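You operate a simulated robot arm through the tools that you are given. There is no shell and no other tool. Be economical: measure what you need, move in short steps, check, and stop when the job is done.

You run a simulated robot arm. Do the job below in one go: nothing can be reset, and whatever is moved stays where it is left.

Task
Finish the orange pot's sample: crush it to 0 G.
Fine: lift the white cover off to its spot, muller back on its stand, cover on again; no slime.

The check looks at the end state, three seconds after you hand in, the way a careful person would. Anything else that was tipped, shoved, dropped, spilled or broken makes it a failure. A push-on lid holds only when it is set on centred and level and pressed home; a screw cap is set on level and turned clockwise until tight.

Robot
A 7-joint arm with a two-finger parallel gripper, fixed in place. Base frame: the origin is at the foot of the arm, x ahead of it, y to its left, z up; the work surface is at about z = 900. Readings come in mm, degrees, newtons and seconds.
With the tool pointing down near the work surface it reaches from about 340 to 780 mm from the base axis. Its first joint turns from -166.0 to 166.0 degrees. Payload 3.91 kg.
The TCP is the grasp point between the finger pads, 30 mm short of the fingertips. In the tool frame z runs along the fingers and y along their closing line. The gripper opens to 110 mm. The fingers are 20 mm wide and 10 mm thick; the gripper's body (48 by 112 mm) begins 55 mm behind the TCP.
Orientation is told as [roll, pitch, yaw] about the base's x, y, z axes, in that order, counted from this pose: with the fingers straight down and closing along the base's y, the tool's x points along the base's -x, its y along +y and its z along -z.

Tools
- The arm moves only by the tool servo_tool. Its arguments are lists of equal length, an entry for each row: "offset": the shift along the tool's x, y, z in mm, a list of three; "delta_rot": the turn, a rotation vector about the tool's x, y, z in degrees, a list of three. In form: {"offset": [[x, y, z], ...], "delta_rot": [[wx, wy, wz], ...]}. A call has 1 to 8 rows; each row is the pose to reach, as a shift and turn from the pose commanded when the call began, along the tool's axes at that moment. "jaw" is the finger opening in mm, from 0 to 110, set as the call begins (left out, the last holds). A row lasts 0.2 s, in which the tool goes at most 50 mm and 8.6 degrees; a call with a longer step from one row to the next is refused whole, and so is a gripper value outside its range. A pose out of reach is approached as far as the arm can. The call stops where the force on the tool passes 40 N (or 10 N more than at its start, if that is more) or the arm is blocked; 0.2 s more then pass. The fingers move at their own pace (about 153 mm/s each) and stop on an object; they squeeze with about 36 N. The grip force told is the motor's: it shows also when the fingers shut on nothing. Time passes only in rows, and 0.2 s behind the last, so rows that repeat a pose let the fingers close. The reply holds the time, the measured pose of the TCP, the force on the tool along the base axes, the opening and the grip force, in the units named above and with some noise.
- Cameras (640 x 400 px; columns grow to the right, rows downward): "scene" is fixed at [399.6, 502.2, 1538.2]; the picture's right is [-0.91, 0.40, 0.00], its down [0.30, 0.69, -0.66] and it looks along [-0.27, -0.60, -0.75] (base axes); focal length 214 px, centre (320, 200). "wrist" rides on the gripper at [77, 7, -114] in the tool frame; the picture's right is [-0.09, 1.00, 0.00], its down [-0.80, -0.07, -0.59] and it looks along [-0.59, -0.05, 0.80] (tool axes); focal length 270 px, centre (320, 200). There is no depth. A picture from a camera that has moved, and an enlarged one, comes with that camera's place and axes in the base frame and with its lens.
- get_image(camera): a new picture of that camera. No time passes.
- lift_body(by): slides the trunk up (or, below 0, down) by that many mm; the arm rides with it, the base frame stays. It gives what a move gives, with no picture.
- close_up(camera, box): a new picture of the part [left, top, right, bottom] of that camera's present view, enlarged. No time passes.
- finish_job(): hands the job in; it is judged then, once.

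Go step by step. Nothing tells you positions but the pictures and the camera data: compare them with the known pose of the tool, close in by small moves and look again before you grip or let go. The budget is 120 turns and 64 pictures, counting those below and the enlarged ones. Unless the task says otherwise, let go and move clear before handing in, and close with one line.

The tools are called as a command line: name --argument value ..., lists and objects as JSON in quotes. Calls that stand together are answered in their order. servo_tool: Moves the arm, as the interface text tells. Its arguments: {"type":"object","properties":{"offset":{"type":"array"},"delta_rot":{"type":"array"},"jaw":{"type":"number"}},"required":["offset","delta_rot"]} The other tools are called the same way: lift_body (by) slides the trunk up or down; get_image (camera) takes a picture; close_up (camera, box) takes an enlarged picture of a part of a camera's view; finish_job () hands the job in.

At the start:

```text
time: 0.0
position: [324.4, 245.9, 1314.9]
tcp_rot: [0.0, 0.0, 0.0]
ft_force: [0.3, -0.2, 0.1]
finger_gap: 110.0
gripper_force: 0.1
trunk travel left (down, up): [-550.0, 60.0]
```

scene: 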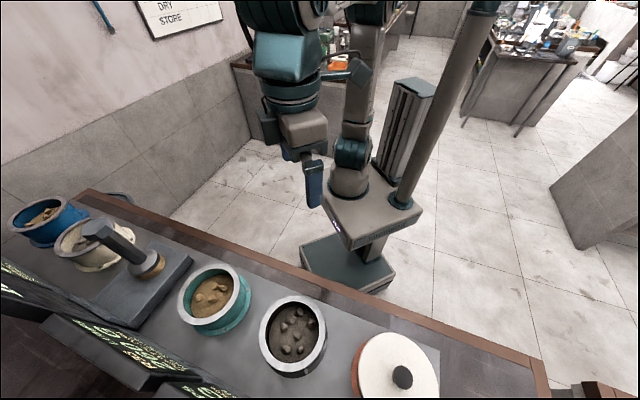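
wrist: 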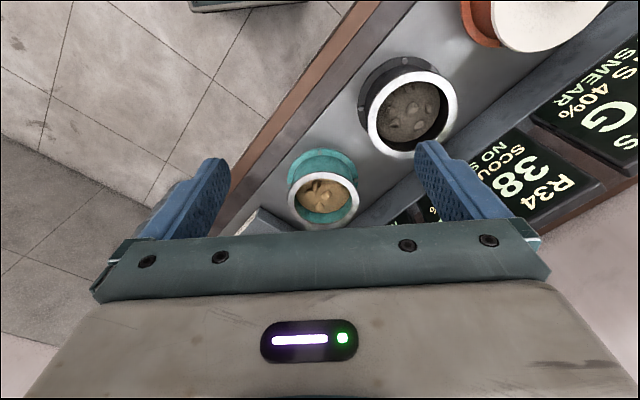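

I see five pots, an orange one with a white cover at the right, a muller on a stand, and tilted displays along the front edge. I'll look closer at the pots, the displays and the stand.

close_up --camera "scene" --box '[0, 180, 220, 400]'

close_up --camera "scene" --box '[220, 260, 460, 400]'

close_up --camera "wrist" --box '[340, 0, 640, 240]'

```text
1.82 times, centred on (110, 290) of scene
camera zoom: at [399.6, 502.2, 1538.2], right [-0.91, 0.4, 0.0], down [0.3, 0.69, -0.66], along [-0.27, -0.6, -0.75], focal length 390 px, centre (702, 36)
```

zoom: 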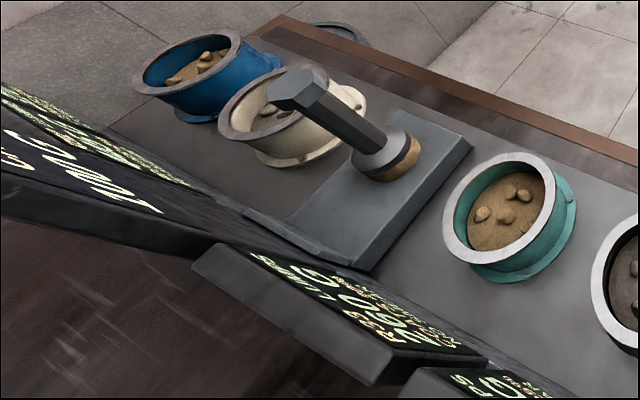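

```text
2.67 times, centred on (340, 330) of scene
camera zoom: at [399.6, 502.2, 1538.2], right [-0.91, 0.4, 0.0], down [0.3, 0.69, -0.66], along [-0.27, -0.6, -0.75], focal length 572 px, centre (267, -147)
```

zoom: 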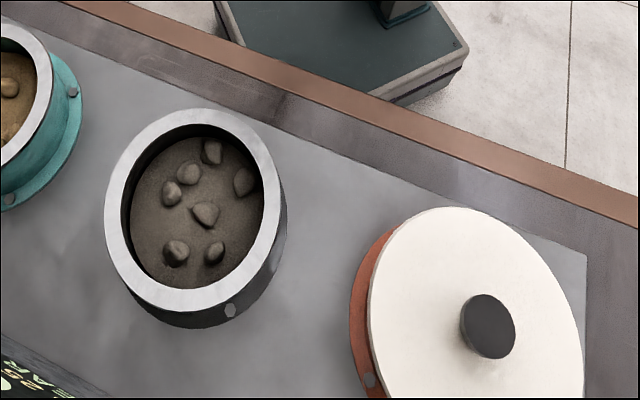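

```text
1.67 times, centred on (490, 120) of wrist
camera zoom: at [246.8, 252.6, 1429.0], right [0.09, 1.0, 0.0], down [0.8, -0.07, 0.59], along [0.59, -0.05, -0.8], focal length 450 px, centre (37, 333)
```

zoom: 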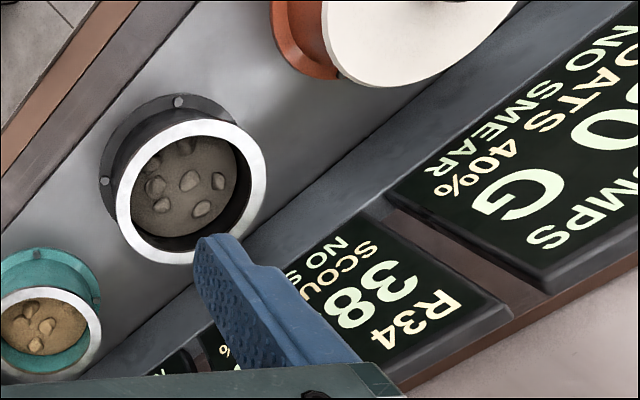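

The displays run along the far edge of the bench, beyond the pots. I'll turn the tool towards the bench to read them.

servo_tool --offset '[[0, 0, 0], [0, 0, 0], [0, 0, 0], [0, 0, 0], [0, 0, 0], [0, 0, 0]]' --delta_rot '[[0, 0, -8], [0, 0, -16], [0, 0, -24], [0, 0, -32], [0, 0, -40], [0, 0, -45]]'

get_image --camera "wrist"

```text
time: 1.4
position: [325.0, 245.7, 1313.8]
tcp_rot: [-0.1, 0.0, 45.0]
ft_force: [0.2, 0.3, -1.0]
finger_gap: 110.0
gripper_force: 0.0
trunk travel left (down, up): [-550.0, 60.0]
```

```text
58 pictures are left
camera wrist: at [264.5, 196.3, 1429.1], right [-0.64, 0.77, 0.0], down [0.62, 0.52, 0.59], along [0.45, 0.38, -0.8], focal length 270 px, centre (320, 200)
```

wrist: 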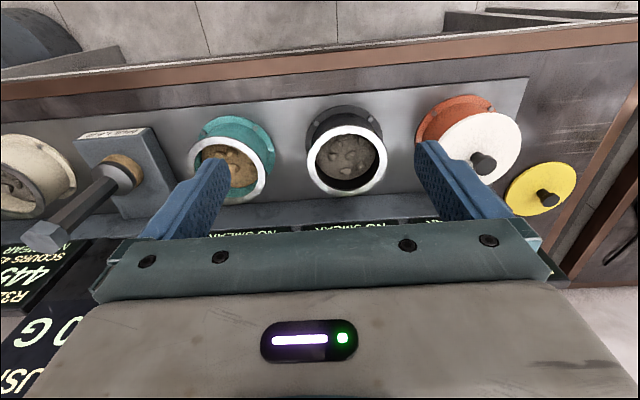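

The displays lie under the gripper's shadow in the view; a yellow lid shows too. I'll move outward to see the displays.

servo_tool --offset '[[-45, 0, 0], [-90, 0, 0], [-135, 0, 0], [-180, 0, 0], [-220, 0, 0]]' --delta_rot '[[0, 0, 0], [0, 0, 0], [0, 0, 0], [0, 0, 0], [0, 0, 0]]'

get_image --camera "wrist"

```text
time: 2.6
position: [483.0, 404.3, 1312.5]
tcp_rot: [0.0, 0.2, 45.0]
ft_force: [0.8, 0.7, -0.6]
finger_gap: 110.2
gripper_force: 0.0
trunk travel left (down, up): [-550.0, 60.0]
```

```text
57 pictures are left
camera wrist: at [422.4, 354.7, 1427.2], right [-0.64, 0.77, 0.0], down [0.62, 0.52, 0.59], along [0.45, 0.38, -0.81], focal length 270 px, centre (320, 200)
```

wrist: 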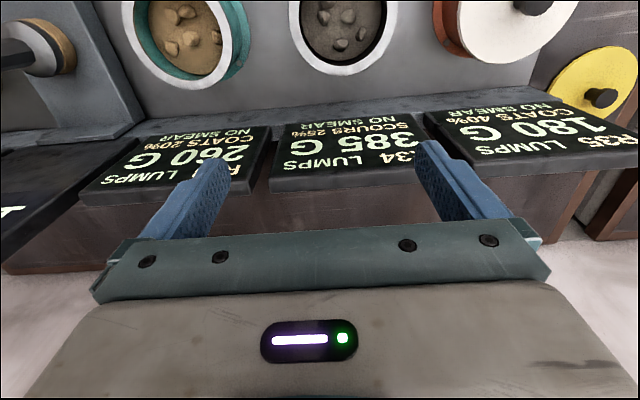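

The displays are readable: the orange pot's reads R35, 180 G, COATS 40%, NO SMEAR. I'll enlarge it, and read the label on the muller's stand too.

close_up --camera "wrist" --box '[400, 60, 640, 220]'

servo_tool --offset '[[0, -45, 0], [0, -90, 0], [0, -135, 0], [0, -180, 0], [0, -220, 0]]' --delta_rot '[[0, 0, 0], [0, 0, 0], [0, 0, 0], [0, 0, 0], [0, 0, 0]]'

get_image --camera "wrist"

```text
2.50 times, centred on (520, 140) of wrist
camera zoom: at [422.4, 354.7, 1427.2], right [-0.64, 0.77, 0.0], down [0.62, 0.52, 0.59], along [0.45, 0.38, -0.81], focal length 676 px, centre (-180, 350)
```

zoom: 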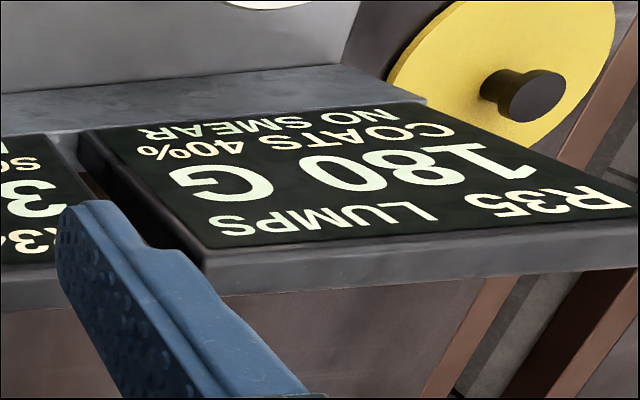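

```text
time: 3.8
position: [631.2, 219.7, 1305.3]
tcp_rot: [0.2, 0.0, 44.9]
ft_force: [1.3, -1.8, -0.7]
finger_gap: 110.0
gripper_force: 0.1
out of reach, approached as far as the arm can: row 4, 5
trunk travel left (down, up): [-550.0, 60.0]
```

```text
55 pictures are left
camera wrist: at [571.5, 169.5, 1419.6], right [-0.64, 0.77, 0.0], down [0.62, 0.51, 0.59], along [0.46, 0.38, -0.8], focal length 270 px, centre (320, 200)
```

wrist: 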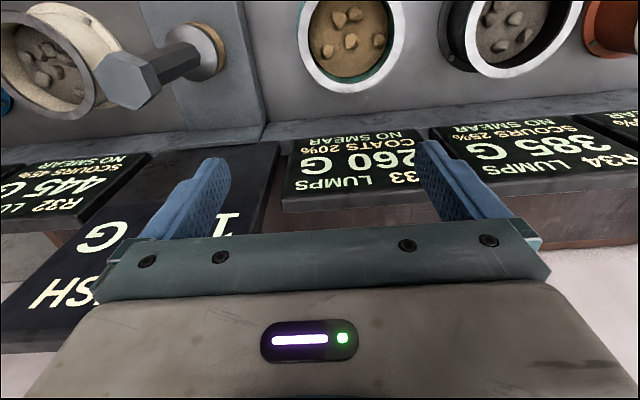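

A large display to the left is partly hidden by the gripper. I'll tilt the tool outward and back off a bit to read it.

servo_tool --offset '[[30, 0, 0], [60, -20, 0], [60, -40, 0], [60, -60, 0]]' --delta_rot '[[0, -8, 0], [0, -16, 0], [0, -24, 0], [0, -30, 0]]'

get_image --camera "wrist"

```text
time: 4.8
position: [625.9, 141.5, 1305.4]
tcp_rot: [0.0, -30.2, 45.0]
ft_force: [-0.7, -0.6, -0.1]
finger_gap: 110.1
gripper_force: 0.0
trunk travel left (down, up): [-550.0, 60.0]
```

```text
54 pictures are left
camera wrist: at [532.9, 57.7, 1366.8], right [-0.65, 0.76, 0.04], down [0.33, 0.23, 0.92], along [0.68, 0.61, -0.4], focal length 270 px, centre (320, 200)
```

wrist: 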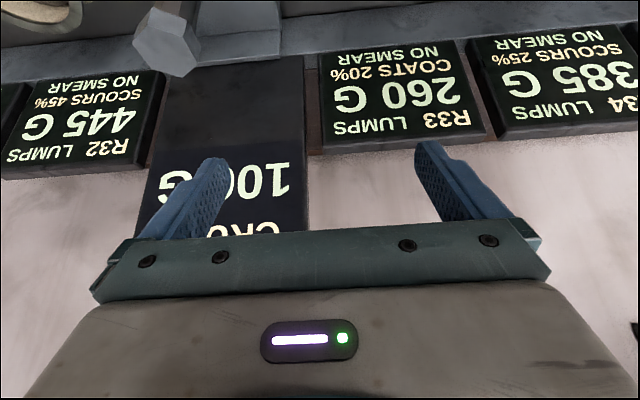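

The large display reads "CRUSH 100 G", the muller's present bite. Now I'll read the label on the muller's stand and look for the cover's spot.

servo_tool --offset '[[25, 0, -20], [50, 0, -40], [75, 0, -60], [100, 0, -80], [140, 0, -80]]' --delta_rot '[[0, 8, 0], [0, 16, 0], [0, 24, 0], [0, 30, 0], [0, 30, 0]]'

get_image --camera "wrist"

```text
time: 6.0
position: [510.6, 27.2, 1306.2]
tcp_rot: [0.1, -0.1, 44.9]
ft_force: [-1.4, 0.1, -0.8]
finger_gap: 109.7
gripper_force: 0.0
trunk travel left (down, up): [-550.0, 60.0]
```

```text
53 pictures are left
camera wrist: at [450.5, -23.0, 1420.4], right [-0.64, 0.77, 0.0], down [0.62, 0.52, 0.59], along [0.46, 0.38, -0.8], focal length 270 px, centre (320, 200)
```

wrist: 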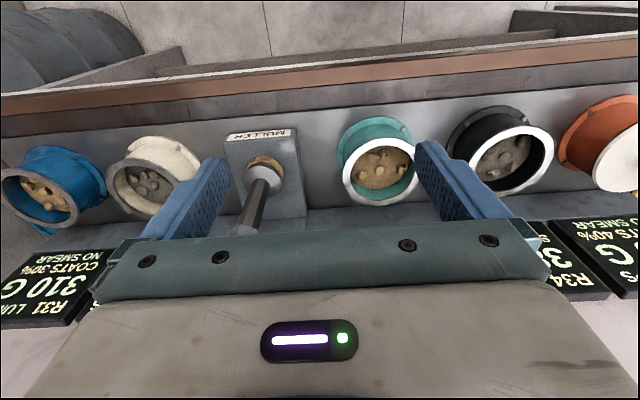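

The stand is labelled MULLER. Now I'll look at the orange pot's end of the bench for the cover's spot.

servo_tool --offset '[[50, 0, 0], [85, 35, 0], [120, 70, 0], [120, 120, 0], [120, 170, 0], [120, 220, 0], [120, 270, 0], [120, 320, 0]]' --delta_rot '[[0, 0, 0], [0, 0, 0], [0, 0, 0], [0, 0, 0], [0, 0, 0], [0, 0, 0], [0, 0, 0], [0, 0, 0]]'

servo_tool --offset '[[0, 45, 0], [0, 90, 0], [0, 130, 0]]' --delta_rot '[[0, 0, 0], [0, 0, 0], [0, 0, 0]]'

get_image --camera "wrist"

```text
time: 7.8
position: [199.3, 169.6, 1304.9]
tcp_rot: [0.0, 0.0, 45.0]
ft_force: [-0.7, -0.2, -0.2]
finger_gap: 110.2
gripper_force: 0.0
trunk travel left (down, up): [-550.0, 60.0]
```

```text
time: 8.6
position: [107.7, 260.4, 1304.9]
tcp_rot: [0.0, 0.1, 45.0]
ft_force: [0.1, 1.0, -0.4]
finger_gap: 110.0
gripper_force: 0.1
trunk travel left (down, up): [-550.0, 60.0]
```

```text
52 pictures are left
camera wrist: at [48.2, 211.9, 1419.7], right [-0.64, 0.77, 0.0], down [0.62, 0.52, 0.59], along [0.46, 0.38, -0.8], focal length 270 px, centre (320, 200)
```

wrist: 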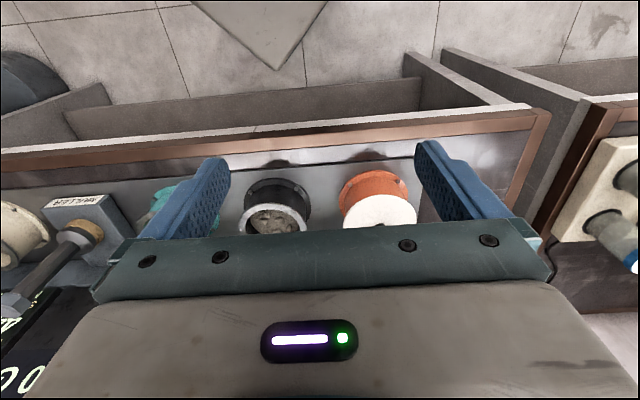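

I need to be further out. I'll move toward the orange pot and look again.

servo_tool --offset '[[-45, 30, 0], [-90, 60, 0], [-135, 60, 0], [-180, 60, 0]]' --delta_rot '[[0, 0, -6], [0, 0, -12], [0, 0, -18], [0, 0, -22]]'

get_image --camera "wrist"

```text
refused: row 1 steps farther than a row can; nothing moved
```

```text
51 pictures are left
camera wrist: at [48.2, 211.9, 1419.7], right [-0.64, 0.77, 0.0], down [0.62, 0.52, 0.59], along [0.46, 0.38, -0.8], focal length 270 px, centre (320, 200)
```

wrist: 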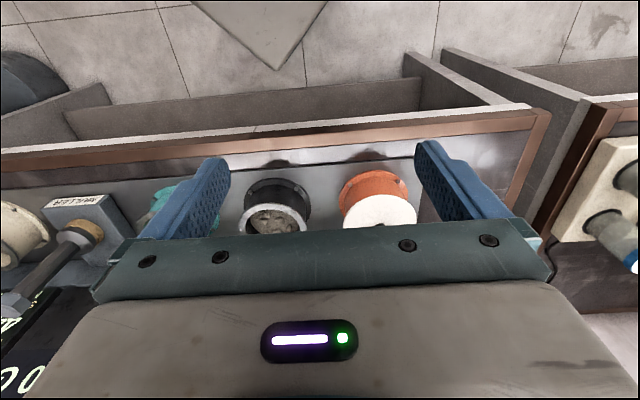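

The row steps were too long. I'll repeat the move with shorter ones.

servo_tool --offset '[[-35, 20, 0], [-70, 40, 0], [-105, 60, 0], [-140, 60, 0], [-180, 60, 0], [-220, 60, 0]]' --delta_rot '[[0, 0, 0], [0, 0, 0], [0, 0, 0], [0, 0, 0], [0, 0, 0], [0, 0, 0]]'

get_image --camera "wrist"

```text
time: 10.0
position: [223.4, 459.5, 1303.8]
tcp_rot: [0.0, 0.1, 44.9]
ft_force: [0.8, 0.3, -0.3]
finger_gap: 109.8
gripper_force: 0.0
trunk travel left (down, up): [-550.0, 60.0]
```

```text
50 pictures are left
camera wrist: at [163.3, 409.6, 1419.1], right [-0.64, 0.77, 0.0], down [0.62, 0.52, 0.59], along [0.46, 0.38, -0.8], focal length 270 px, centre (320, 200)
```

wrist: 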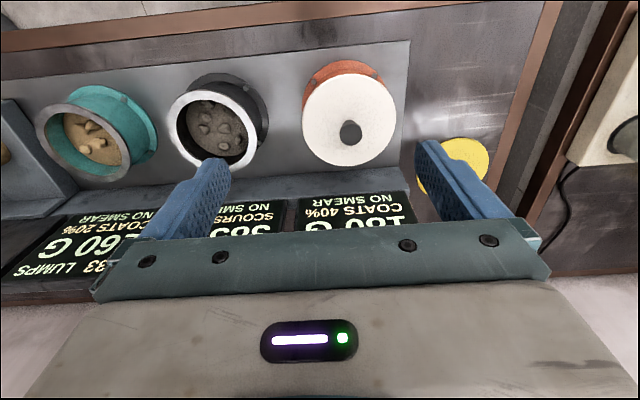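

I'll shift sideways to see the yellow disc and the area to its right.

servo_tool --offset '[[0, 40, 0], [0, 80, 0], [0, 120, 0], [0, 160, 0]]' --delta_rot '[[0, 0, 0], [0, 0, 0], [0, 0, 0], [0, 0, 0]]'

get_image --camera "wrist"

```text
time: 11.0
position: [107.3, 572.2, 1304.2]
tcp_rot: [-0.1, 0.0, 45.0]
ft_force: [-0.1, 0.2, -0.4]
finger_gap: 109.7
gripper_force: 0.0
trunk travel left (down, up): [-550.0, 60.0]
```

```text
49 pictures are left
camera wrist: at [47.5, 523.3, 1419.5], right [-0.64, 0.77, 0.0], down [0.62, 0.52, 0.59], along [0.46, 0.38, -0.8], focal length 270 px, centre (320, 200)
```

wrist: 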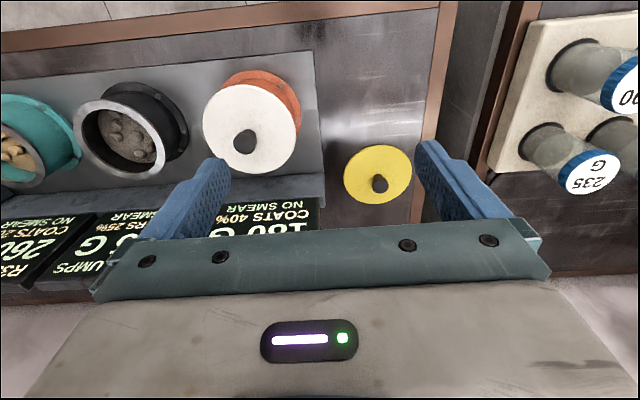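

close_up --camera "wrist" --box '[200, 0, 440, 220]'

close_up --camera "wrist" --box '[440, 0, 640, 220]'

```text
1.82 times, centred on (320, 110) of wrist
camera zoom: at [47.5, 523.3, 1419.5], right [-0.64, 0.77, 0.0], down [0.62, 0.52, 0.59], along [0.46, 0.38, -0.8], focal length 491 px, centre (320, 364)
```

zoom: 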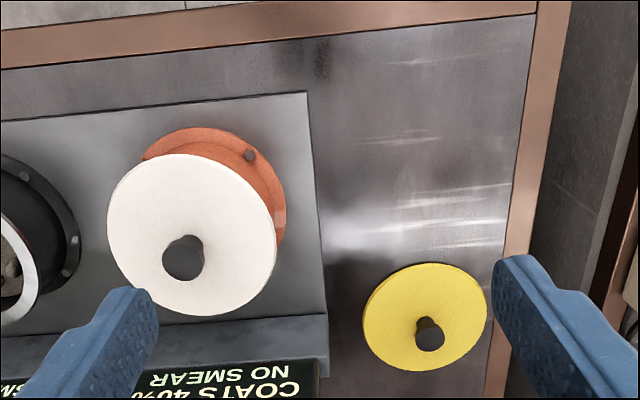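

```text
1.82 times, centred on (540, 110) of wrist
camera zoom: at [47.5, 523.3, 1419.5], right [-0.64, 0.77, 0.0], down [0.62, 0.52, 0.59], along [0.46, 0.38, -0.8], focal length 491 px, centre (-80, 364)
```

zoom: 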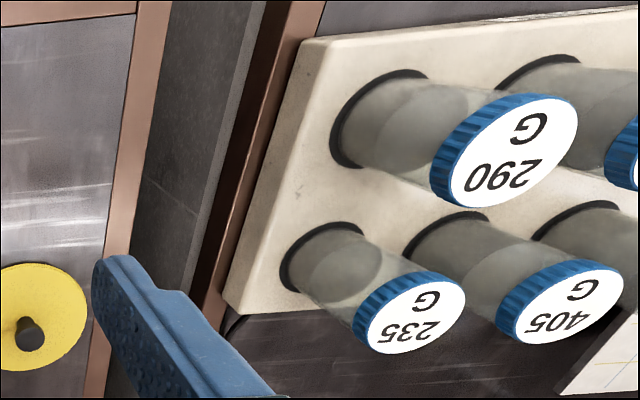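

The yellow item is a smaller, separate lid. I'll check the hidden outer corner of the bench for a marked spot.

servo_tool --offset '[[-40, 10, 0], [-80, 20, 0], [-120, 30, 0]]' --delta_rot '[[0, 0, 0], [0, 0, 0], [0, 0, 0]]'

get_image --camera "wrist"

get_image --camera "scene"

```text
time: 11.8
position: [162.5, 618.9, 1282.0]
tcp_rot: [0.2, -0.3, 44.8]
ft_force: [0.6, -0.2, -0.4]
finger_gap: 110.1
gripper_force: 0.1
out of reach, approached as far as the arm can: row 2, 3
trunk travel left (down, up): [-550.0, 60.0]
```

```text
46 pictures are left
camera wrist: at [103.1, 568.4, 1396.0], right [-0.64, 0.77, 0.0], down [0.62, 0.51, 0.6], along [0.46, 0.38, -0.8], focal length 270 px, centre (320, 200)
```

wrist: 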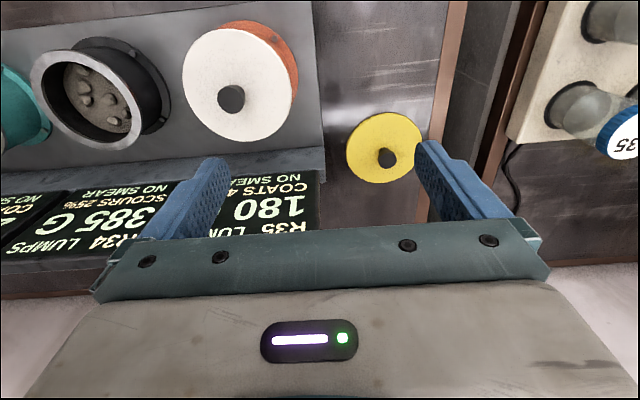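

```text
45 pictures are left
```

scene: 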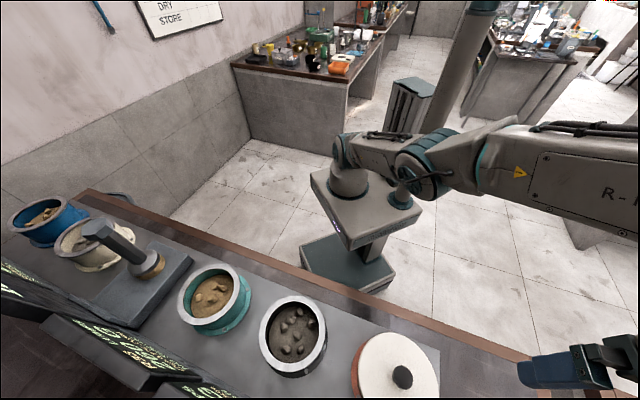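

No marked spot shows, so I'll set the cover on the bare metal beside the orange pot, about (80, 682). I take the cover's knob to be at about (256, 547, 1037) and now move above it.

servo_tool --offset '[[0, -30, 30], [0, -60, 60], [-5, -90, 90], [-10, -117, 110]]' --delta_rot '[[0, 0, 0], [0, 0, 0], [0, 0, 0], [0, 0, 0]]' --jaw 80

get_image --camera "wrist"

```text
time: 12.8
position: [251.8, 546.6, 1169.0]
tcp_rot: [0.0, 0.1, 44.9]
ft_force: [0.4, 0.6, -0.9]
finger_gap: 79.9
gripper_force: 0.0
trunk travel left (down, up): [-550.0, 60.0]
```

```text
44 pictures are left
camera wrist: at [191.3, 496.6, 1282.5], right [-0.64, 0.77, 0.0], down [0.62, 0.52, 0.59], along [0.46, 0.38, -0.8], focal length 270 px, centre (320, 200)
```

wrist: 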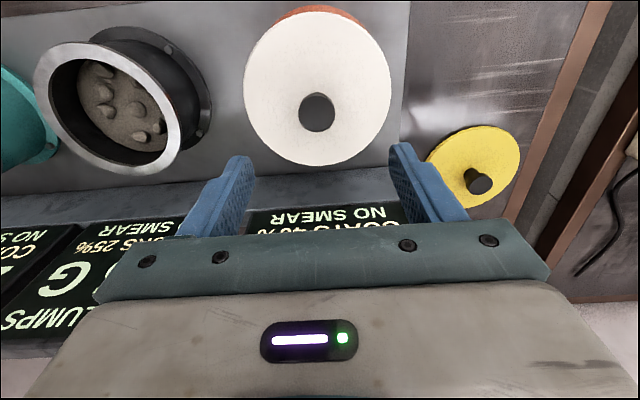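

The knob's top is at about (256, 546, 1040) and the cover's top at about z = 1000. I'll descend so the fingertips stay about 10 mm above the cover.

servo_tool --offset '[[-2.8, -3.7, 40], [-2.8, -3.7, 80], [-2.8, -3.7, 110], [-2.8, -3.7, 127]]' --delta_rot '[[0, 0, 0], [0, 0, 0], [0, 0, 0], [0, 0, 0]]'

get_image --camera "wrist"

close_up --camera "scene" --box '[320, 280, 512, 400]'

```text
time: 13.8
position: [255.2, 545.5, 1040.2]
tcp_rot: [-0.1, 0.1, 45.1]
ft_force: [-0.2, 0.2, -0.3]
finger_gap: 80.2
gripper_force: 0.0
trunk travel left (down, up): [-550.0, 60.0]
```

```text
43 pictures are left
camera wrist: at [195.3, 495.8, 1154.8], right [-0.64, 0.77, 0.0], down [0.62, 0.52, 0.59], along [0.46, 0.38, -0.8], focal length 270 px, centre (320, 200)
```

wrist: 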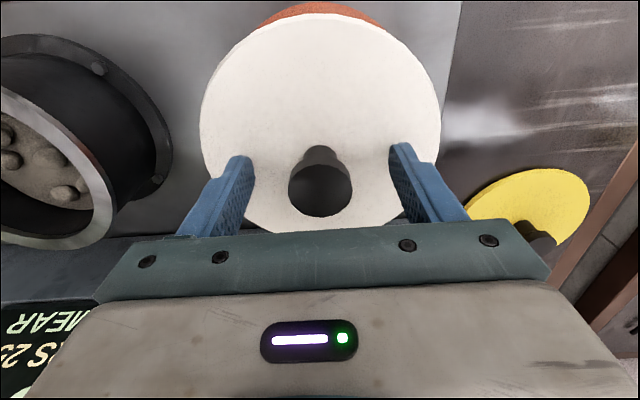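

```text
3.33 times, centred on (416, 340) of scene
camera zoom: at [399.6, 502.2, 1538.2], right [-0.91, 0.4, 0.0], down [0.3, 0.69, -0.66], along [-0.27, -0.6, -0.75], focal length 715 px, centre (0, -267)
```

zoom: 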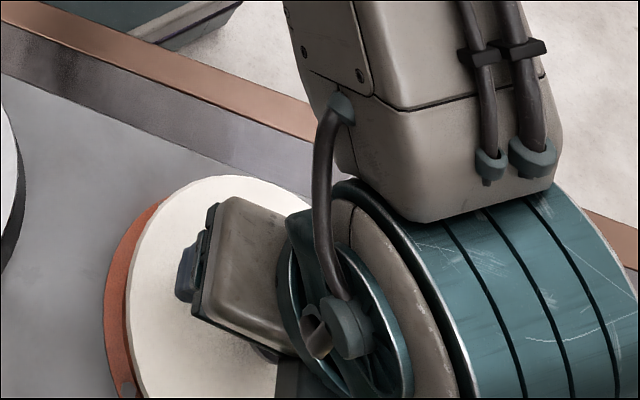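

The fingers straddle the knob, well centred, so I'll close on it.

servo_tool --offset '[[0, 0, 0], [0, 0, 0], [0, 0, 0]]' --delta_rot '[[0, 0, 0], [0, 0, 0], [0, 0, 0]]' --jaw 15

```text
time: 14.6
position: [255.9, 545.9, 1041.2]
tcp_rot: [0.0, 0.0, 45.0]
ft_force: [0.6, -0.6, 0.0]
finger_gap: 32.8
gripper_force: 36.2
trunk travel left (down, up): [-550.0, 60.0]
```

It holds the knob (32.8 mm wide). I'll lift straight up.

servo_tool --offset '[[0, 0, -10], [0, 0, -25], [0, 0, -50], [0, 0, -80]]' --delta_rot '[[0, 0, 0], [0, 0, 0], [0, 0, 0], [0, 0, 0]]'

get_image --camera "wrist"

```text
time: 15.6
position: [255.0, 545.8, 1121.7]
tcp_rot: [0.0, 0.0, 45.0]
ft_force: [0.7, 0.6, -0.9]
finger_gap: 33.0
gripper_force: 36.3
trunk travel left (down, up): [-550.0, 60.0]
```

```text
41 pictures are left
camera wrist: at [195.2, 495.4, 1235.5], right [-0.64, 0.77, 0.0], down [0.62, 0.52, 0.59], along [0.46, 0.38, -0.8], focal length 270 px, centre (320, 200)
```

wrist: 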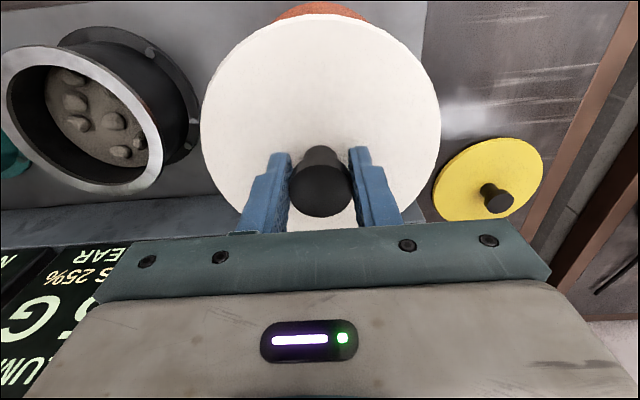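

The cover is off. I'll carry it to the bare metal beside the mat.

servo_tool --offset '[[4, 40, 0], [10, 80, 0], [15, 120, 0], [20, 160, 0], [27, 200, 0], [27, 220, 30]]' --delta_rot '[[0, 0, 0], [0, 0, 0], [0, 0, 0], [0, 0, 0], [0, 0, 0], [0, 0, 0]]'

get_image --camera "wrist"

```text
time: 17.0
position: [79.1, 681.2, 1089.3]
tcp_rot: [-0.1, 0.0, 44.9]
ft_force: [-0.9, 0.1, -0.2]
finger_gap: 33.0
gripper_force: 36.2
trunk travel left (down, up): [-550.0, 60.0]
```

```text
40 pictures are left
camera wrist: at [19.1, 632.8, 1204.2], right [-0.64, 0.77, 0.0], down [0.62, 0.52, 0.59], along [0.46, 0.38, -0.8], focal length 270 px, centre (320, 200)
```

wrist: 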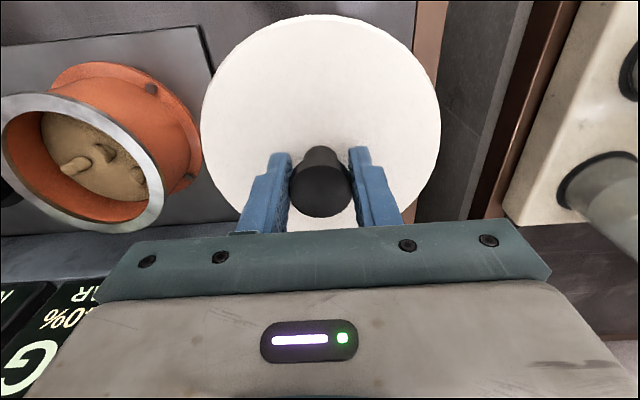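

The spot is clear on all sides. I'll lower the cover to the metal, slowly near the end.

servo_tool --offset '[[0, 0, 40], [0, 0, 80], [0, 0, 110], [0, 0, 120], [0, 0, 125], [0, 0, 130], [0, 0, 135], [0, 0, 138]]' --delta_rot '[[0, 0, 0], [0, 0, 0], [0, 0, 0], [0, 0, 0], [0, 0, 0], [0, 0, 0], [0, 0, 0], [0, 0, 0]]'

get_image --camera "wrist"

```text
time: 18.8
position: [81.4, 681.4, 954.2]
tcp_rot: [-0.1, 0.0, 44.9]
ft_force: [-0.5, 1.0, -0.7]
finger_gap: 33.0
gripper_force: 35.9
trunk travel left (down, up): [-550.0, 60.0]
```

```text
39 pictures are left
camera wrist: at [20.8, 631.8, 1067.6], right [-0.64, 0.77, 0.0], down [0.62, 0.52, 0.59], along [0.46, 0.38, -0.8], focal length 270 px, centre (320, 200)
```

wrist: 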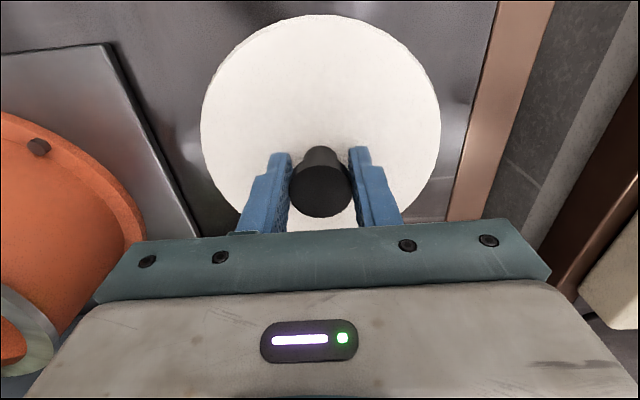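

servo_tool --offset '[[0, 0, 2], [0, 0, 4], [0, 0, 6], [0, 0, 8], [0, 0, 10], [0, 0, 12], [0, 0, 14], [0, 0, 16]]' --delta_rot '[[0, 0, 0], [0, 0, 0], [0, 0, 0], [0, 0, 0], [0, 0, 0], [0, 0, 0], [0, 0, 0], [0, 0, 0]]'

```text
time: 20.6
position: [80.2, 680.5, 942.1]
tcp_rot: [0.3, -0.4, 45.0]
ft_force: [0.5, 5.5, 34.4]
finger_gap: 33.4
gripper_force: 36.2
trunk travel left (down, up): [-550.0, 60.0]
```

The cover rests on the metal. I'll relax the force and let go.

servo_tool --offset '[[0, 0, -4], [0, 0, -6]]' --delta_rot '[[0, 0, 0], [0, 0, 0]]'

servo_tool --offset '[[0, 0, 0], [0, 0, 0], [0, 0, 0], [0, 0, -20], [0, 0, -60], [0, 0, -100], [0, 0, -140]]' --delta_rot '[[0, 0, 0], [0, 0, 0], [0, 0, 0], [0, 0, 0], [0, 0, 0], [0, 0, 0], [0, 0, 0]]' --jaw 70

get_image --camera "wrist"

```text
time: 21.2
position: [79.8, 680.3, 939.8]
tcp_rot: [-0.1, 0.1, 45.0]
ft_force: [0.0, 3.2, 10.4]
finger_gap: 33.2
gripper_force: 35.9
trunk travel left (down, up): [-550.0, 60.0]
```

```text
time: 22.8
position: [80.2, 684.0, 1083.1]
tcp_rot: [0.0, 0.0, 45.0]
ft_force: [0.0, -0.3, -0.7]
finger_gap: 70.1
gripper_force: 0.0
trunk travel left (down, up): [-550.0, 60.0]
```

```text
38 pictures are left
camera wrist: at [21.2, 632.0, 1197.8], right [-0.64, 0.77, 0.0], down [0.62, 0.52, 0.59], along [0.46, 0.38, -0.8], focal length 270 px, centre (320, 200)
```

wrist: 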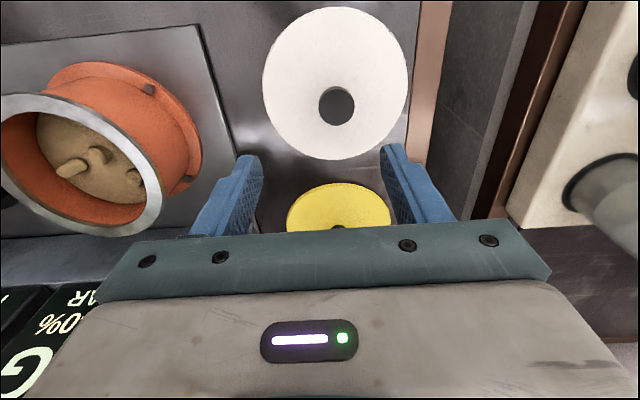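

The cover lies flat on the metal. Now I'll raise the arm and travel to the muller.

servo_tool --offset '[[0, 0, -45], [0, 0, -90], [0, 0, -135], [5, -45, -150], [10, -90, -150], [15, -135, -150], [20, -180, -150], [25, -225, -150]]' --delta_rot '[[0, 0, 0], [0, 0, 0], [0, 0, 0], [0, 0, 0], [0, 0, 0], [0, 0, 0], [0, 0, 0], [0, 0, 0]]'

servo_tool --offset '[[5, -45, 0], [10, -90, 0], [15, -135, 0], [20, -180, 0], [25, -225, 0], [30, -270, 0], [35, -315, 0], [40, -360, 0]]' --delta_rot '[[0, 0, 0], [0, 0, 0], [0, 0, 0], [0, 0, 0], [0, 0, 0], [0, 0, 0], [0, 0, 0], [0, 0, 0]]'

servo_tool --offset '[[5, -45, 0], [10, -90, 0], [15, -135, 0], [20, -180, 0], [20, -220, 0]]' --delta_rot '[[0, 0, 0], [0, 0, 0], [0, 0, 0], [0, 0, 0], [0, 0, 0]]'

get_image --camera "wrist"

```text
time: 24.6
position: [222.8, 501.7, 1232.6]
tcp_rot: [0.0, 0.0, 45.0]
ft_force: [-0.9, -0.1, 0.7]
finger_gap: 69.9
gripper_force: 0.1
out of reach, approached as far as the arm can: row 3
trunk travel left (down, up): [-550.0, 60.0]
```

```text
time: 26.4
position: [450.1, 221.2, 1231.8]
tcp_rot: [-0.1, 0.1, 45.0]
ft_force: [0.4, -0.2, 0.5]
finger_gap: 69.9
gripper_force: 0.1
trunk travel left (down, up): [-550.0, 60.0]
```

```text
time: 27.6
position: [589.8, 49.2, 1232.9]
tcp_rot: [0.0, 0.0, 44.9]
ft_force: [-0.1, -0.3, 0.9]
finger_gap: 70.0
gripper_force: 0.1
trunk travel left (down, up): [-550.0, 60.0]
```

```text
37 pictures are left
camera wrist: at [530.4, 1.1, 1346.7], right [-0.64, 0.77, 0.0], down [0.62, 0.52, 0.59], along [0.46, 0.38, -0.8], focal length 270 px, centre (320, 200)
```

wrist: 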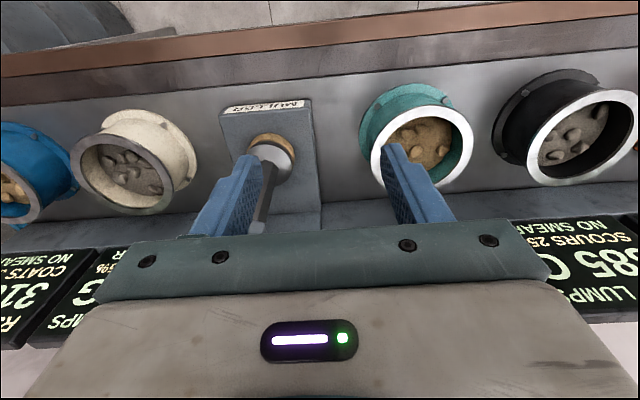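

The muller stands at about (732, 60), and its top is near z = 1150. I'll look at its shape in detail from the fixed camera.

close_up --camera "scene" --box '[60, 195, 220, 295]'

```text
4.00 times, centred on (140, 245) of scene
camera zoom: at [399.6, 502.2, 1538.2], right [-0.91, 0.4, 0.0], down [0.3, 0.69, -0.66], along [-0.27, -0.6, -0.75], focal length 858 px, centre (1040, 20)
```

zoom: 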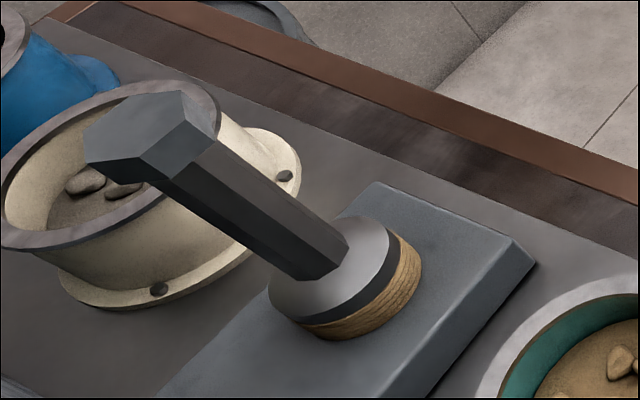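

The muller has a hex shaft with a wider hex head on a wood-ringed foot. I'll retract and lower the trunk so the arm can reach out over it.

servo_tool --offset '[[40, 0, -20], [80, 0, -40], [120, 0, -60]]' --delta_rot '[[0, 0, 0], [0, 0, 0], [0, 0, 0]]'

lift_body --by -80

```text
time: 28.4
position: [504.4, -33.2, 1293.4]
tcp_rot: [0.0, 0.0, 45.0]
ft_force: [-0.6, 0.3, -0.3]
finger_gap: 69.9
gripper_force: 0.1
trunk travel left (down, up): [-550.0, 60.0]
```

```text
time: 29.6
position: [505.3, -32.3, 1212.8]
tcp_rot: [0.0, -0.1, 44.9]
ft_force: [0.0, 0.6, 0.5]
finger_gap: 70.0
gripper_force: 0.1
trunk travel left (down, up): [-470.0, 140.0]
```

servo_tool --offset '[[-40, -15, -10], [-80, -32, -20], [-120, -48, -30], [-150, -62, -30], [-175, -72, -30]]' --delta_rot '[[0, 0, 0], [0, 0, 0], [0, 0, 0], [0, 0, 0], [0, 0, 0]]'

get_image --camera "wrist"

```text
time: 30.8
position: [657.4, 33.1, 1240.6]
tcp_rot: [-0.2, -0.1, 44.9]
ft_force: [-0.5, 0.2, -0.6]
finger_gap: 70.2
gripper_force: 0.0
out of reach, approached as far as the arm can: row 5
trunk travel left (down, up): [-470.0, 140.0]
```

```text
35 pictures are left
camera wrist: at [598.1, -17.0, 1355.6], right [-0.64, 0.77, 0.0], down [0.61, 0.52, 0.6], along [0.46, 0.38, -0.8], focal length 270 px, centre (320, 200)
```

wrist: 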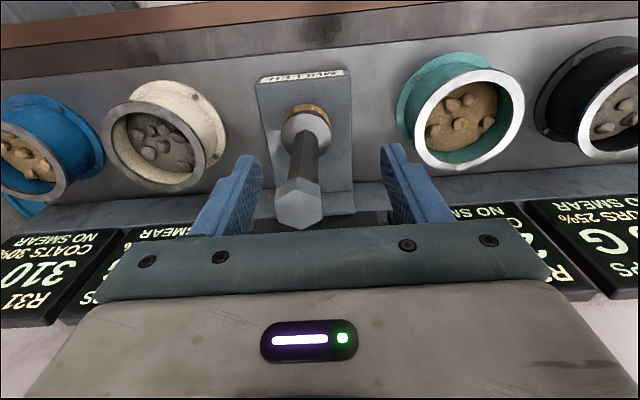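

The muller's axis is at about (730, 64), with its top near z = 1160. I'll zoom in to check how the head's flats lie, then retract and lower the trunk more for reach.

close_up --camera "wrist" --box '[240, 70, 360, 240]'

servo_tool --offset '[[40, 0, -20], [80, 0, -40], [120, 0, -60]]' --delta_rot '[[0, 0, 0], [0, 0, 0], [0, 0, 0]]'

lift_body --by -130

```text
2.35 times, centred on (300, 155) of wrist
camera zoom: at [598.1, -17.0, 1355.6], right [-0.64, 0.77, 0.0], down [0.61, 0.52, 0.6], along [0.46, 0.38, -0.8], focal length 636 px, centre (367, 306)
```

zoom: 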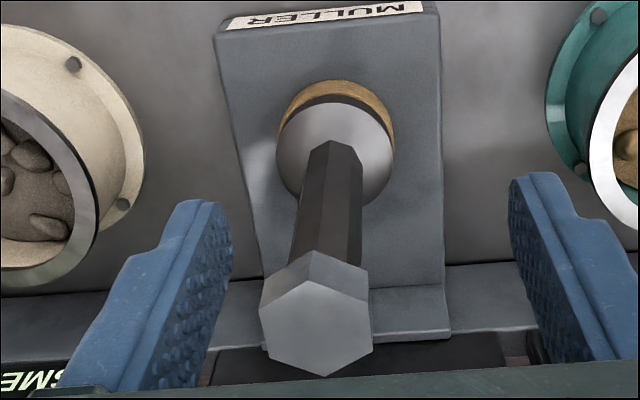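

```text
time: 31.6
position: [574.6, -52.6, 1299.7]
tcp_rot: [0.0, 0.0, 45.0]
ft_force: [-0.2, -0.1, 0.0]
finger_gap: 70.0
gripper_force: 0.0
trunk travel left (down, up): [-470.0, 140.0]
```

```text
time: 33.1
position: [574.9, -51.9, 1169.6]
tcp_rot: [0.0, 0.0, 45.0]
ft_force: [0.9, -0.1, -0.3]
finger_gap: 69.9
gripper_force: 0.0
trunk travel left (down, up): [-340.0, 270.0]
```

The head's flats line up with the fingers at yaw 45°, about 42 mm apart, centred near (729, 65). I'll move above it.

servo_tool --offset '[[0, 0, -45], [-45, -6, -45], [-90, -12, -45], [-135, -18, -45], [-165, -23, -45], [-191.6, -26, -45]]' --delta_rot '[[0, 0, 0], [0, 0, 0], [0, 0, 0], [0, 0, 0], [0, 0, 0], [0, 0, 0]]'

get_image --camera "wrist"

```text
time: 34.5
position: [616.4, 38.6, 1157.4]
tcp_rot: [-0.2, -0.1, 44.9]
ft_force: [-0.5, 0.5, -0.2]
finger_gap: 69.9
gripper_force: 0.0
out of reach, approached as far as the arm can: row 1, 2, 3, 4, 5, 6
trunk travel left (down, up): [-340.0, 270.0]
```

```text
33 pictures are left
camera wrist: at [555.4, -11.3, 1271.0], right [-0.64, 0.77, 0.0], down [0.61, 0.52, 0.6], along [0.46, 0.38, -0.8], focal length 270 px, centre (320, 200)
```

wrist: 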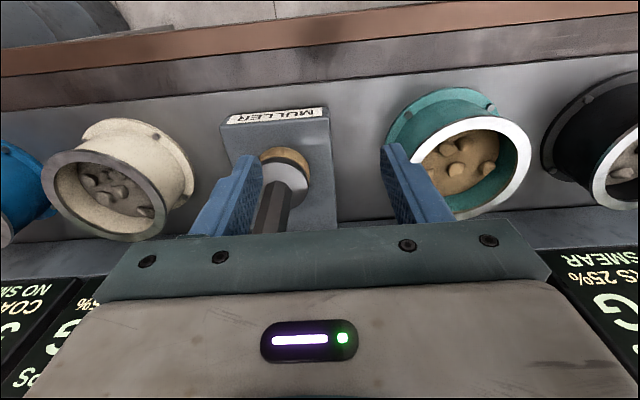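

Lowering the trunk reduced the reach at this height, so I'll raise it to its top instead.

lift_body --by 265

servo_tool --offset '[[0, 0, 0]]' --delta_rot '[[0, 0, 0]]'

```text
time: 37.3
position: [616.5, 38.8, 1421.0]
tcp_rot: [-0.1, -0.1, 45.0]
ft_force: [0.4, 0.3, -0.2]
finger_gap: 69.7
gripper_force: 0.1
trunk travel left (down, up): [-605.0, 5.0]
```

```text
time: 37.7
position: [616.6, 39.0, 1420.4]
tcp_rot: [-0.1, -0.1, 45.0]
ft_force: [0.5, -0.3, -0.5]
finger_gap: 69.9
gripper_force: 0.0
trunk travel left (down, up): [-605.0, 5.0]
```

servo_tool --offset '[[0, 0, 45], [0, 0, 90], [0, 0, 135], [0, 0, 180], [-30, -20, 195], [-60, -40, 195], [-98, -61, 195]]' --delta_rot '[[0, 0, 0], [0, 0, 0], [0, 0, 0], [0, 0, 0], [0, 0, 0], [0, 0, 0], [0, 0, 0]]'

get_image --camera "wrist"

```text
time: 39.3
position: [732.9, 65.9, 1223.5]
tcp_rot: [0.1, 0.1, 45.0]
ft_force: [0.4, 0.6, -0.5]
finger_gap: 70.2
gripper_force: 0.1
trunk travel left (down, up): [-605.0, 5.0]
```

```text
32 pictures are left
camera wrist: at [673.0, 16.0, 1338.1], right [-0.64, 0.77, 0.0], down [0.62, 0.52, 0.59], along [0.45, 0.38, -0.81], focal length 270 px, centre (320, 200)
```

wrist: 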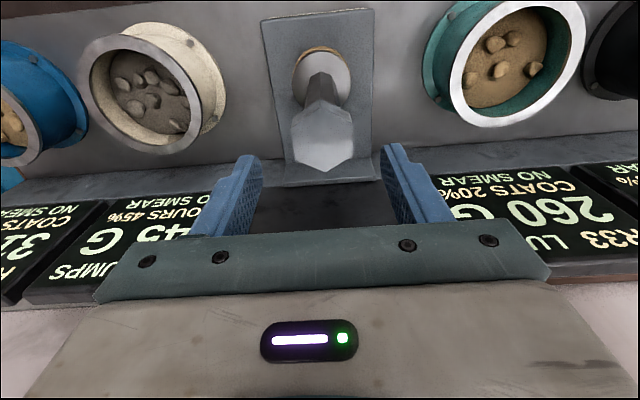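

The head's top centre is at (730.6, 66.5, 1162). I'll correct by 2 mm and descend around the head.

servo_tool --offset '[[1.2, 2, 0], [1.2, 2, 30], [1.2, 2, 55], [1.2, 2, 78]]' --delta_rot '[[0, 0, 0], [0, 0, 0], [0, 0, 0], [0, 0, 0]]'

get_image --camera "wrist"

close_up --camera "scene" --box '[60, 165, 220, 295]'

```text
time: 40.3
position: [728.1, 65.3, 1146.5]
tcp_rot: [-0.1, -0.1, 45.0]
ft_force: [-0.4, -0.6, 0.2]
finger_gap: 69.9
gripper_force: 0.0
trunk travel left (down, up): [-605.0, 5.0]
```

```text
31 pictures are left
camera wrist: at [668.2, 14.8, 1261.6], right [-0.64, 0.77, 0.0], down [0.62, 0.52, 0.6], along [0.46, 0.38, -0.8], focal length 270 px, centre (320, 200)
```

wrist: 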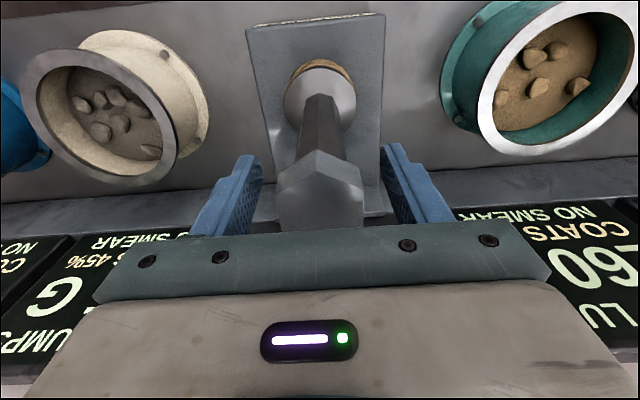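

```text
3.08 times, centred on (140, 230) of scene
camera zoom: at [399.6, 502.2, 1538.2], right [-0.91, 0.4, 0.0], down [0.3, 0.69, -0.66], along [-0.27, -0.6, -0.75], focal length 660 px, centre (874, 108)
```

zoom: 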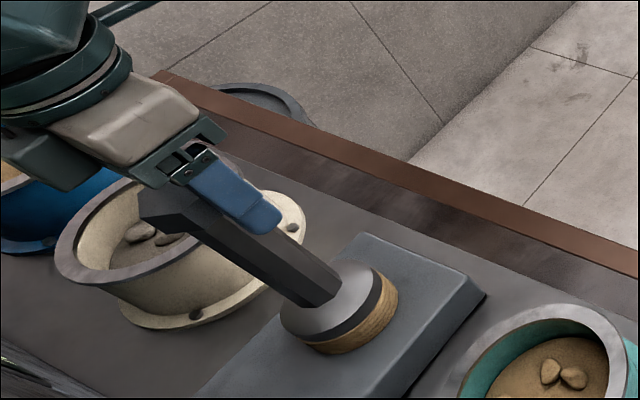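

The head is centred between the fingers, so I'll close on it.

servo_tool --offset '[[0, 0, 0], [0, 0, 0], [0, 0, 0]]' --delta_rot '[[0, 0, 0], [0, 0, 0], [0, 0, 0]]' --jaw 25

servo_tool --offset '[[0, 0, -3], [0, 0, -10]]' --delta_rot '[[0, 0, 0], [0, 0, 0]]'

close_up --camera "scene" --box '[60, 165, 220, 295]'

```text
time: 41.1
position: [728.8, 64.5, 1148.1]
tcp_rot: [-0.2, -0.1, 45.0]
ft_force: [0.4, -0.3, 0.2]
finger_gap: 47.4
gripper_force: 35.9
trunk travel left (down, up): [-605.0, 5.0]
```

```text
time: 41.7
position: [730.2, 64.6, 1156.7]
tcp_rot: [-0.2, 0.0, 45.1]
ft_force: [-0.8, -0.3, -4.2]
finger_gap: 47.6
gripper_force: 36.3
trunk travel left (down, up): [-605.0, 5.0]
```

```text
3.08 times, centred on (140, 230) of scene
camera zoom: at [399.6, 502.2, 1538.2], right [-0.91, 0.4, 0.0], down [0.3, 0.69, -0.66], along [-0.27, -0.6, -0.75], focal length 660 px, centre (874, 108)
```

zoom: 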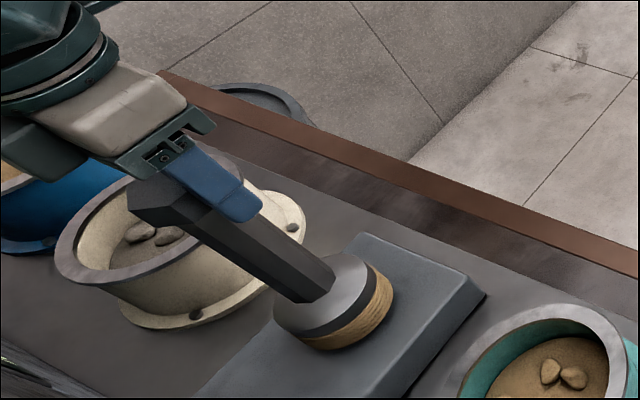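

The muller is in hand, weighing about 4 N. I'll raise it well above the rims and carry it to the orange pot.

servo_tool --offset '[[0, 0, -40], [0, 0, -80], [25, 0, -115], [60, 0, -140], [60, 40, -150], [60, 85, -150], [60, 130, -150], [60, 175, -150]]' --delta_rot '[[0, 0, 0], [0, 0, 0], [0, 0, 0], [0, 0, 0], [0, 0, 0], [0, 0, 0], [0, 0, 0], [0, 0, 0]]'

servo_tool --offset '[[0, 45, 0], [0, 90, 0], [0, 135, 0], [0, 180, 0], [0, 225, 0], [0, 270, 0], [0, 315, 0], [0, 360, 0]]' --delta_rot '[[0, 0, 0], [0, 0, 0], [0, 0, 0], [0, 0, 0], [0, 0, 0], [0, 0, 0], [0, 0, 0], [0, 0, 0]]'

get_image --camera "wrist"

```text
time: 43.5
position: [559.7, 147.7, 1309.0]
tcp_rot: [-0.1, -0.1, 45.0]
ft_force: [-0.6, 0.1, -5.1]
finger_gap: 47.7
gripper_force: 36.1
trunk travel left (down, up): [-605.0, 5.0]
```

```text
time: 45.3
position: [304.4, 402.8, 1308.5]
tcp_rot: [-0.1, 0.0, 45.0]
ft_force: [-0.5, -0.2, -6.0]
finger_gap: 47.5
gripper_force: 35.5
trunk travel left (down, up): [-605.0, 5.0]
```

```text
28 pictures are left
camera wrist: at [245.1, 353.3, 1422.4], right [-0.64, 0.77, 0.0], down [0.61, 0.52, 0.6], along [0.46, 0.38, -0.8], focal length 270 px, centre (320, 200)
```

wrist: 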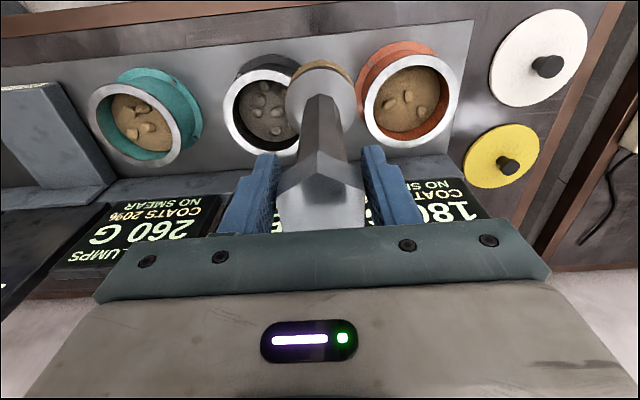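

I'll bring the muller above the orange pot with its foot just over the rim, then check the centring.

servo_tool --offset '[[-20, 40, 0], [-40, 80, 0], [-60, 120, 0], [-66.5, 135.8, 25], [-66.5, 135.8, 50]]' --delta_rot '[[0, 0, 0], [0, 0, 0], [0, 0, 0], [0, 0, 0], [0, 0, 0]]'

close_up --camera "wrist" --box '[220, 0, 420, 180]'

close_up --camera "scene" --box '[320, 250, 480, 400]'

```text
time: 46.5
position: [257.6, 544.2, 1257.9]
tcp_rot: [-0.1, 0.0, 45.0]
ft_force: [-0.6, 0.6, -5.9]
finger_gap: 47.8
gripper_force: 36.3
trunk travel left (down, up): [-605.0, 5.0]
```

```text
2.22 times, centred on (320, 90) of wrist
camera zoom: at [197.6, 495.1, 1370.8], right [-0.64, 0.77, 0.0], down [0.62, 0.52, 0.59], along [0.46, 0.38, -0.8], focal length 601 px, centre (320, 444)
```

zoom: 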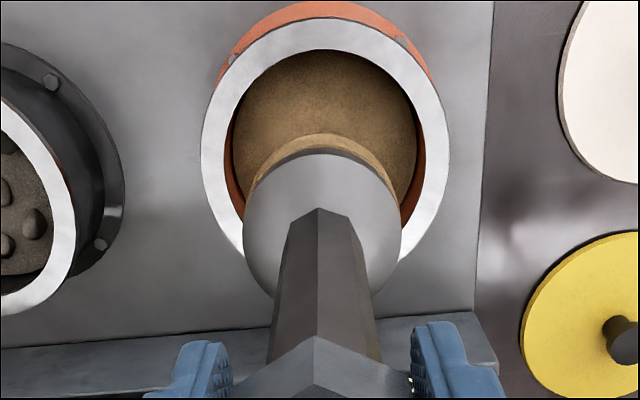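

```text
2.67 times, centred on (400, 325) of scene
camera zoom: at [399.6, 502.2, 1538.2], right [-0.91, 0.4, 0.0], down [0.3, 0.69, -0.66], along [-0.27, -0.6, -0.75], focal length 572 px, centre (107, -133)
```

zoom: 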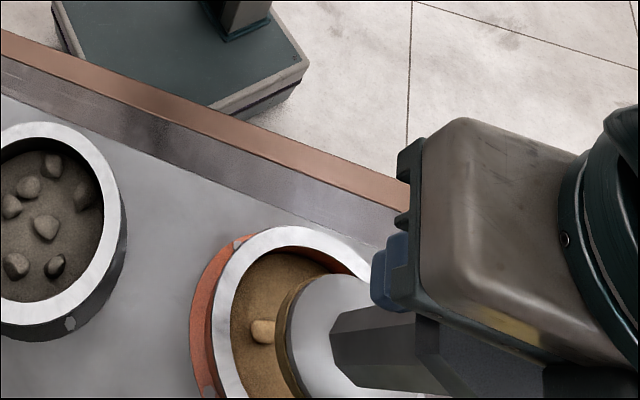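

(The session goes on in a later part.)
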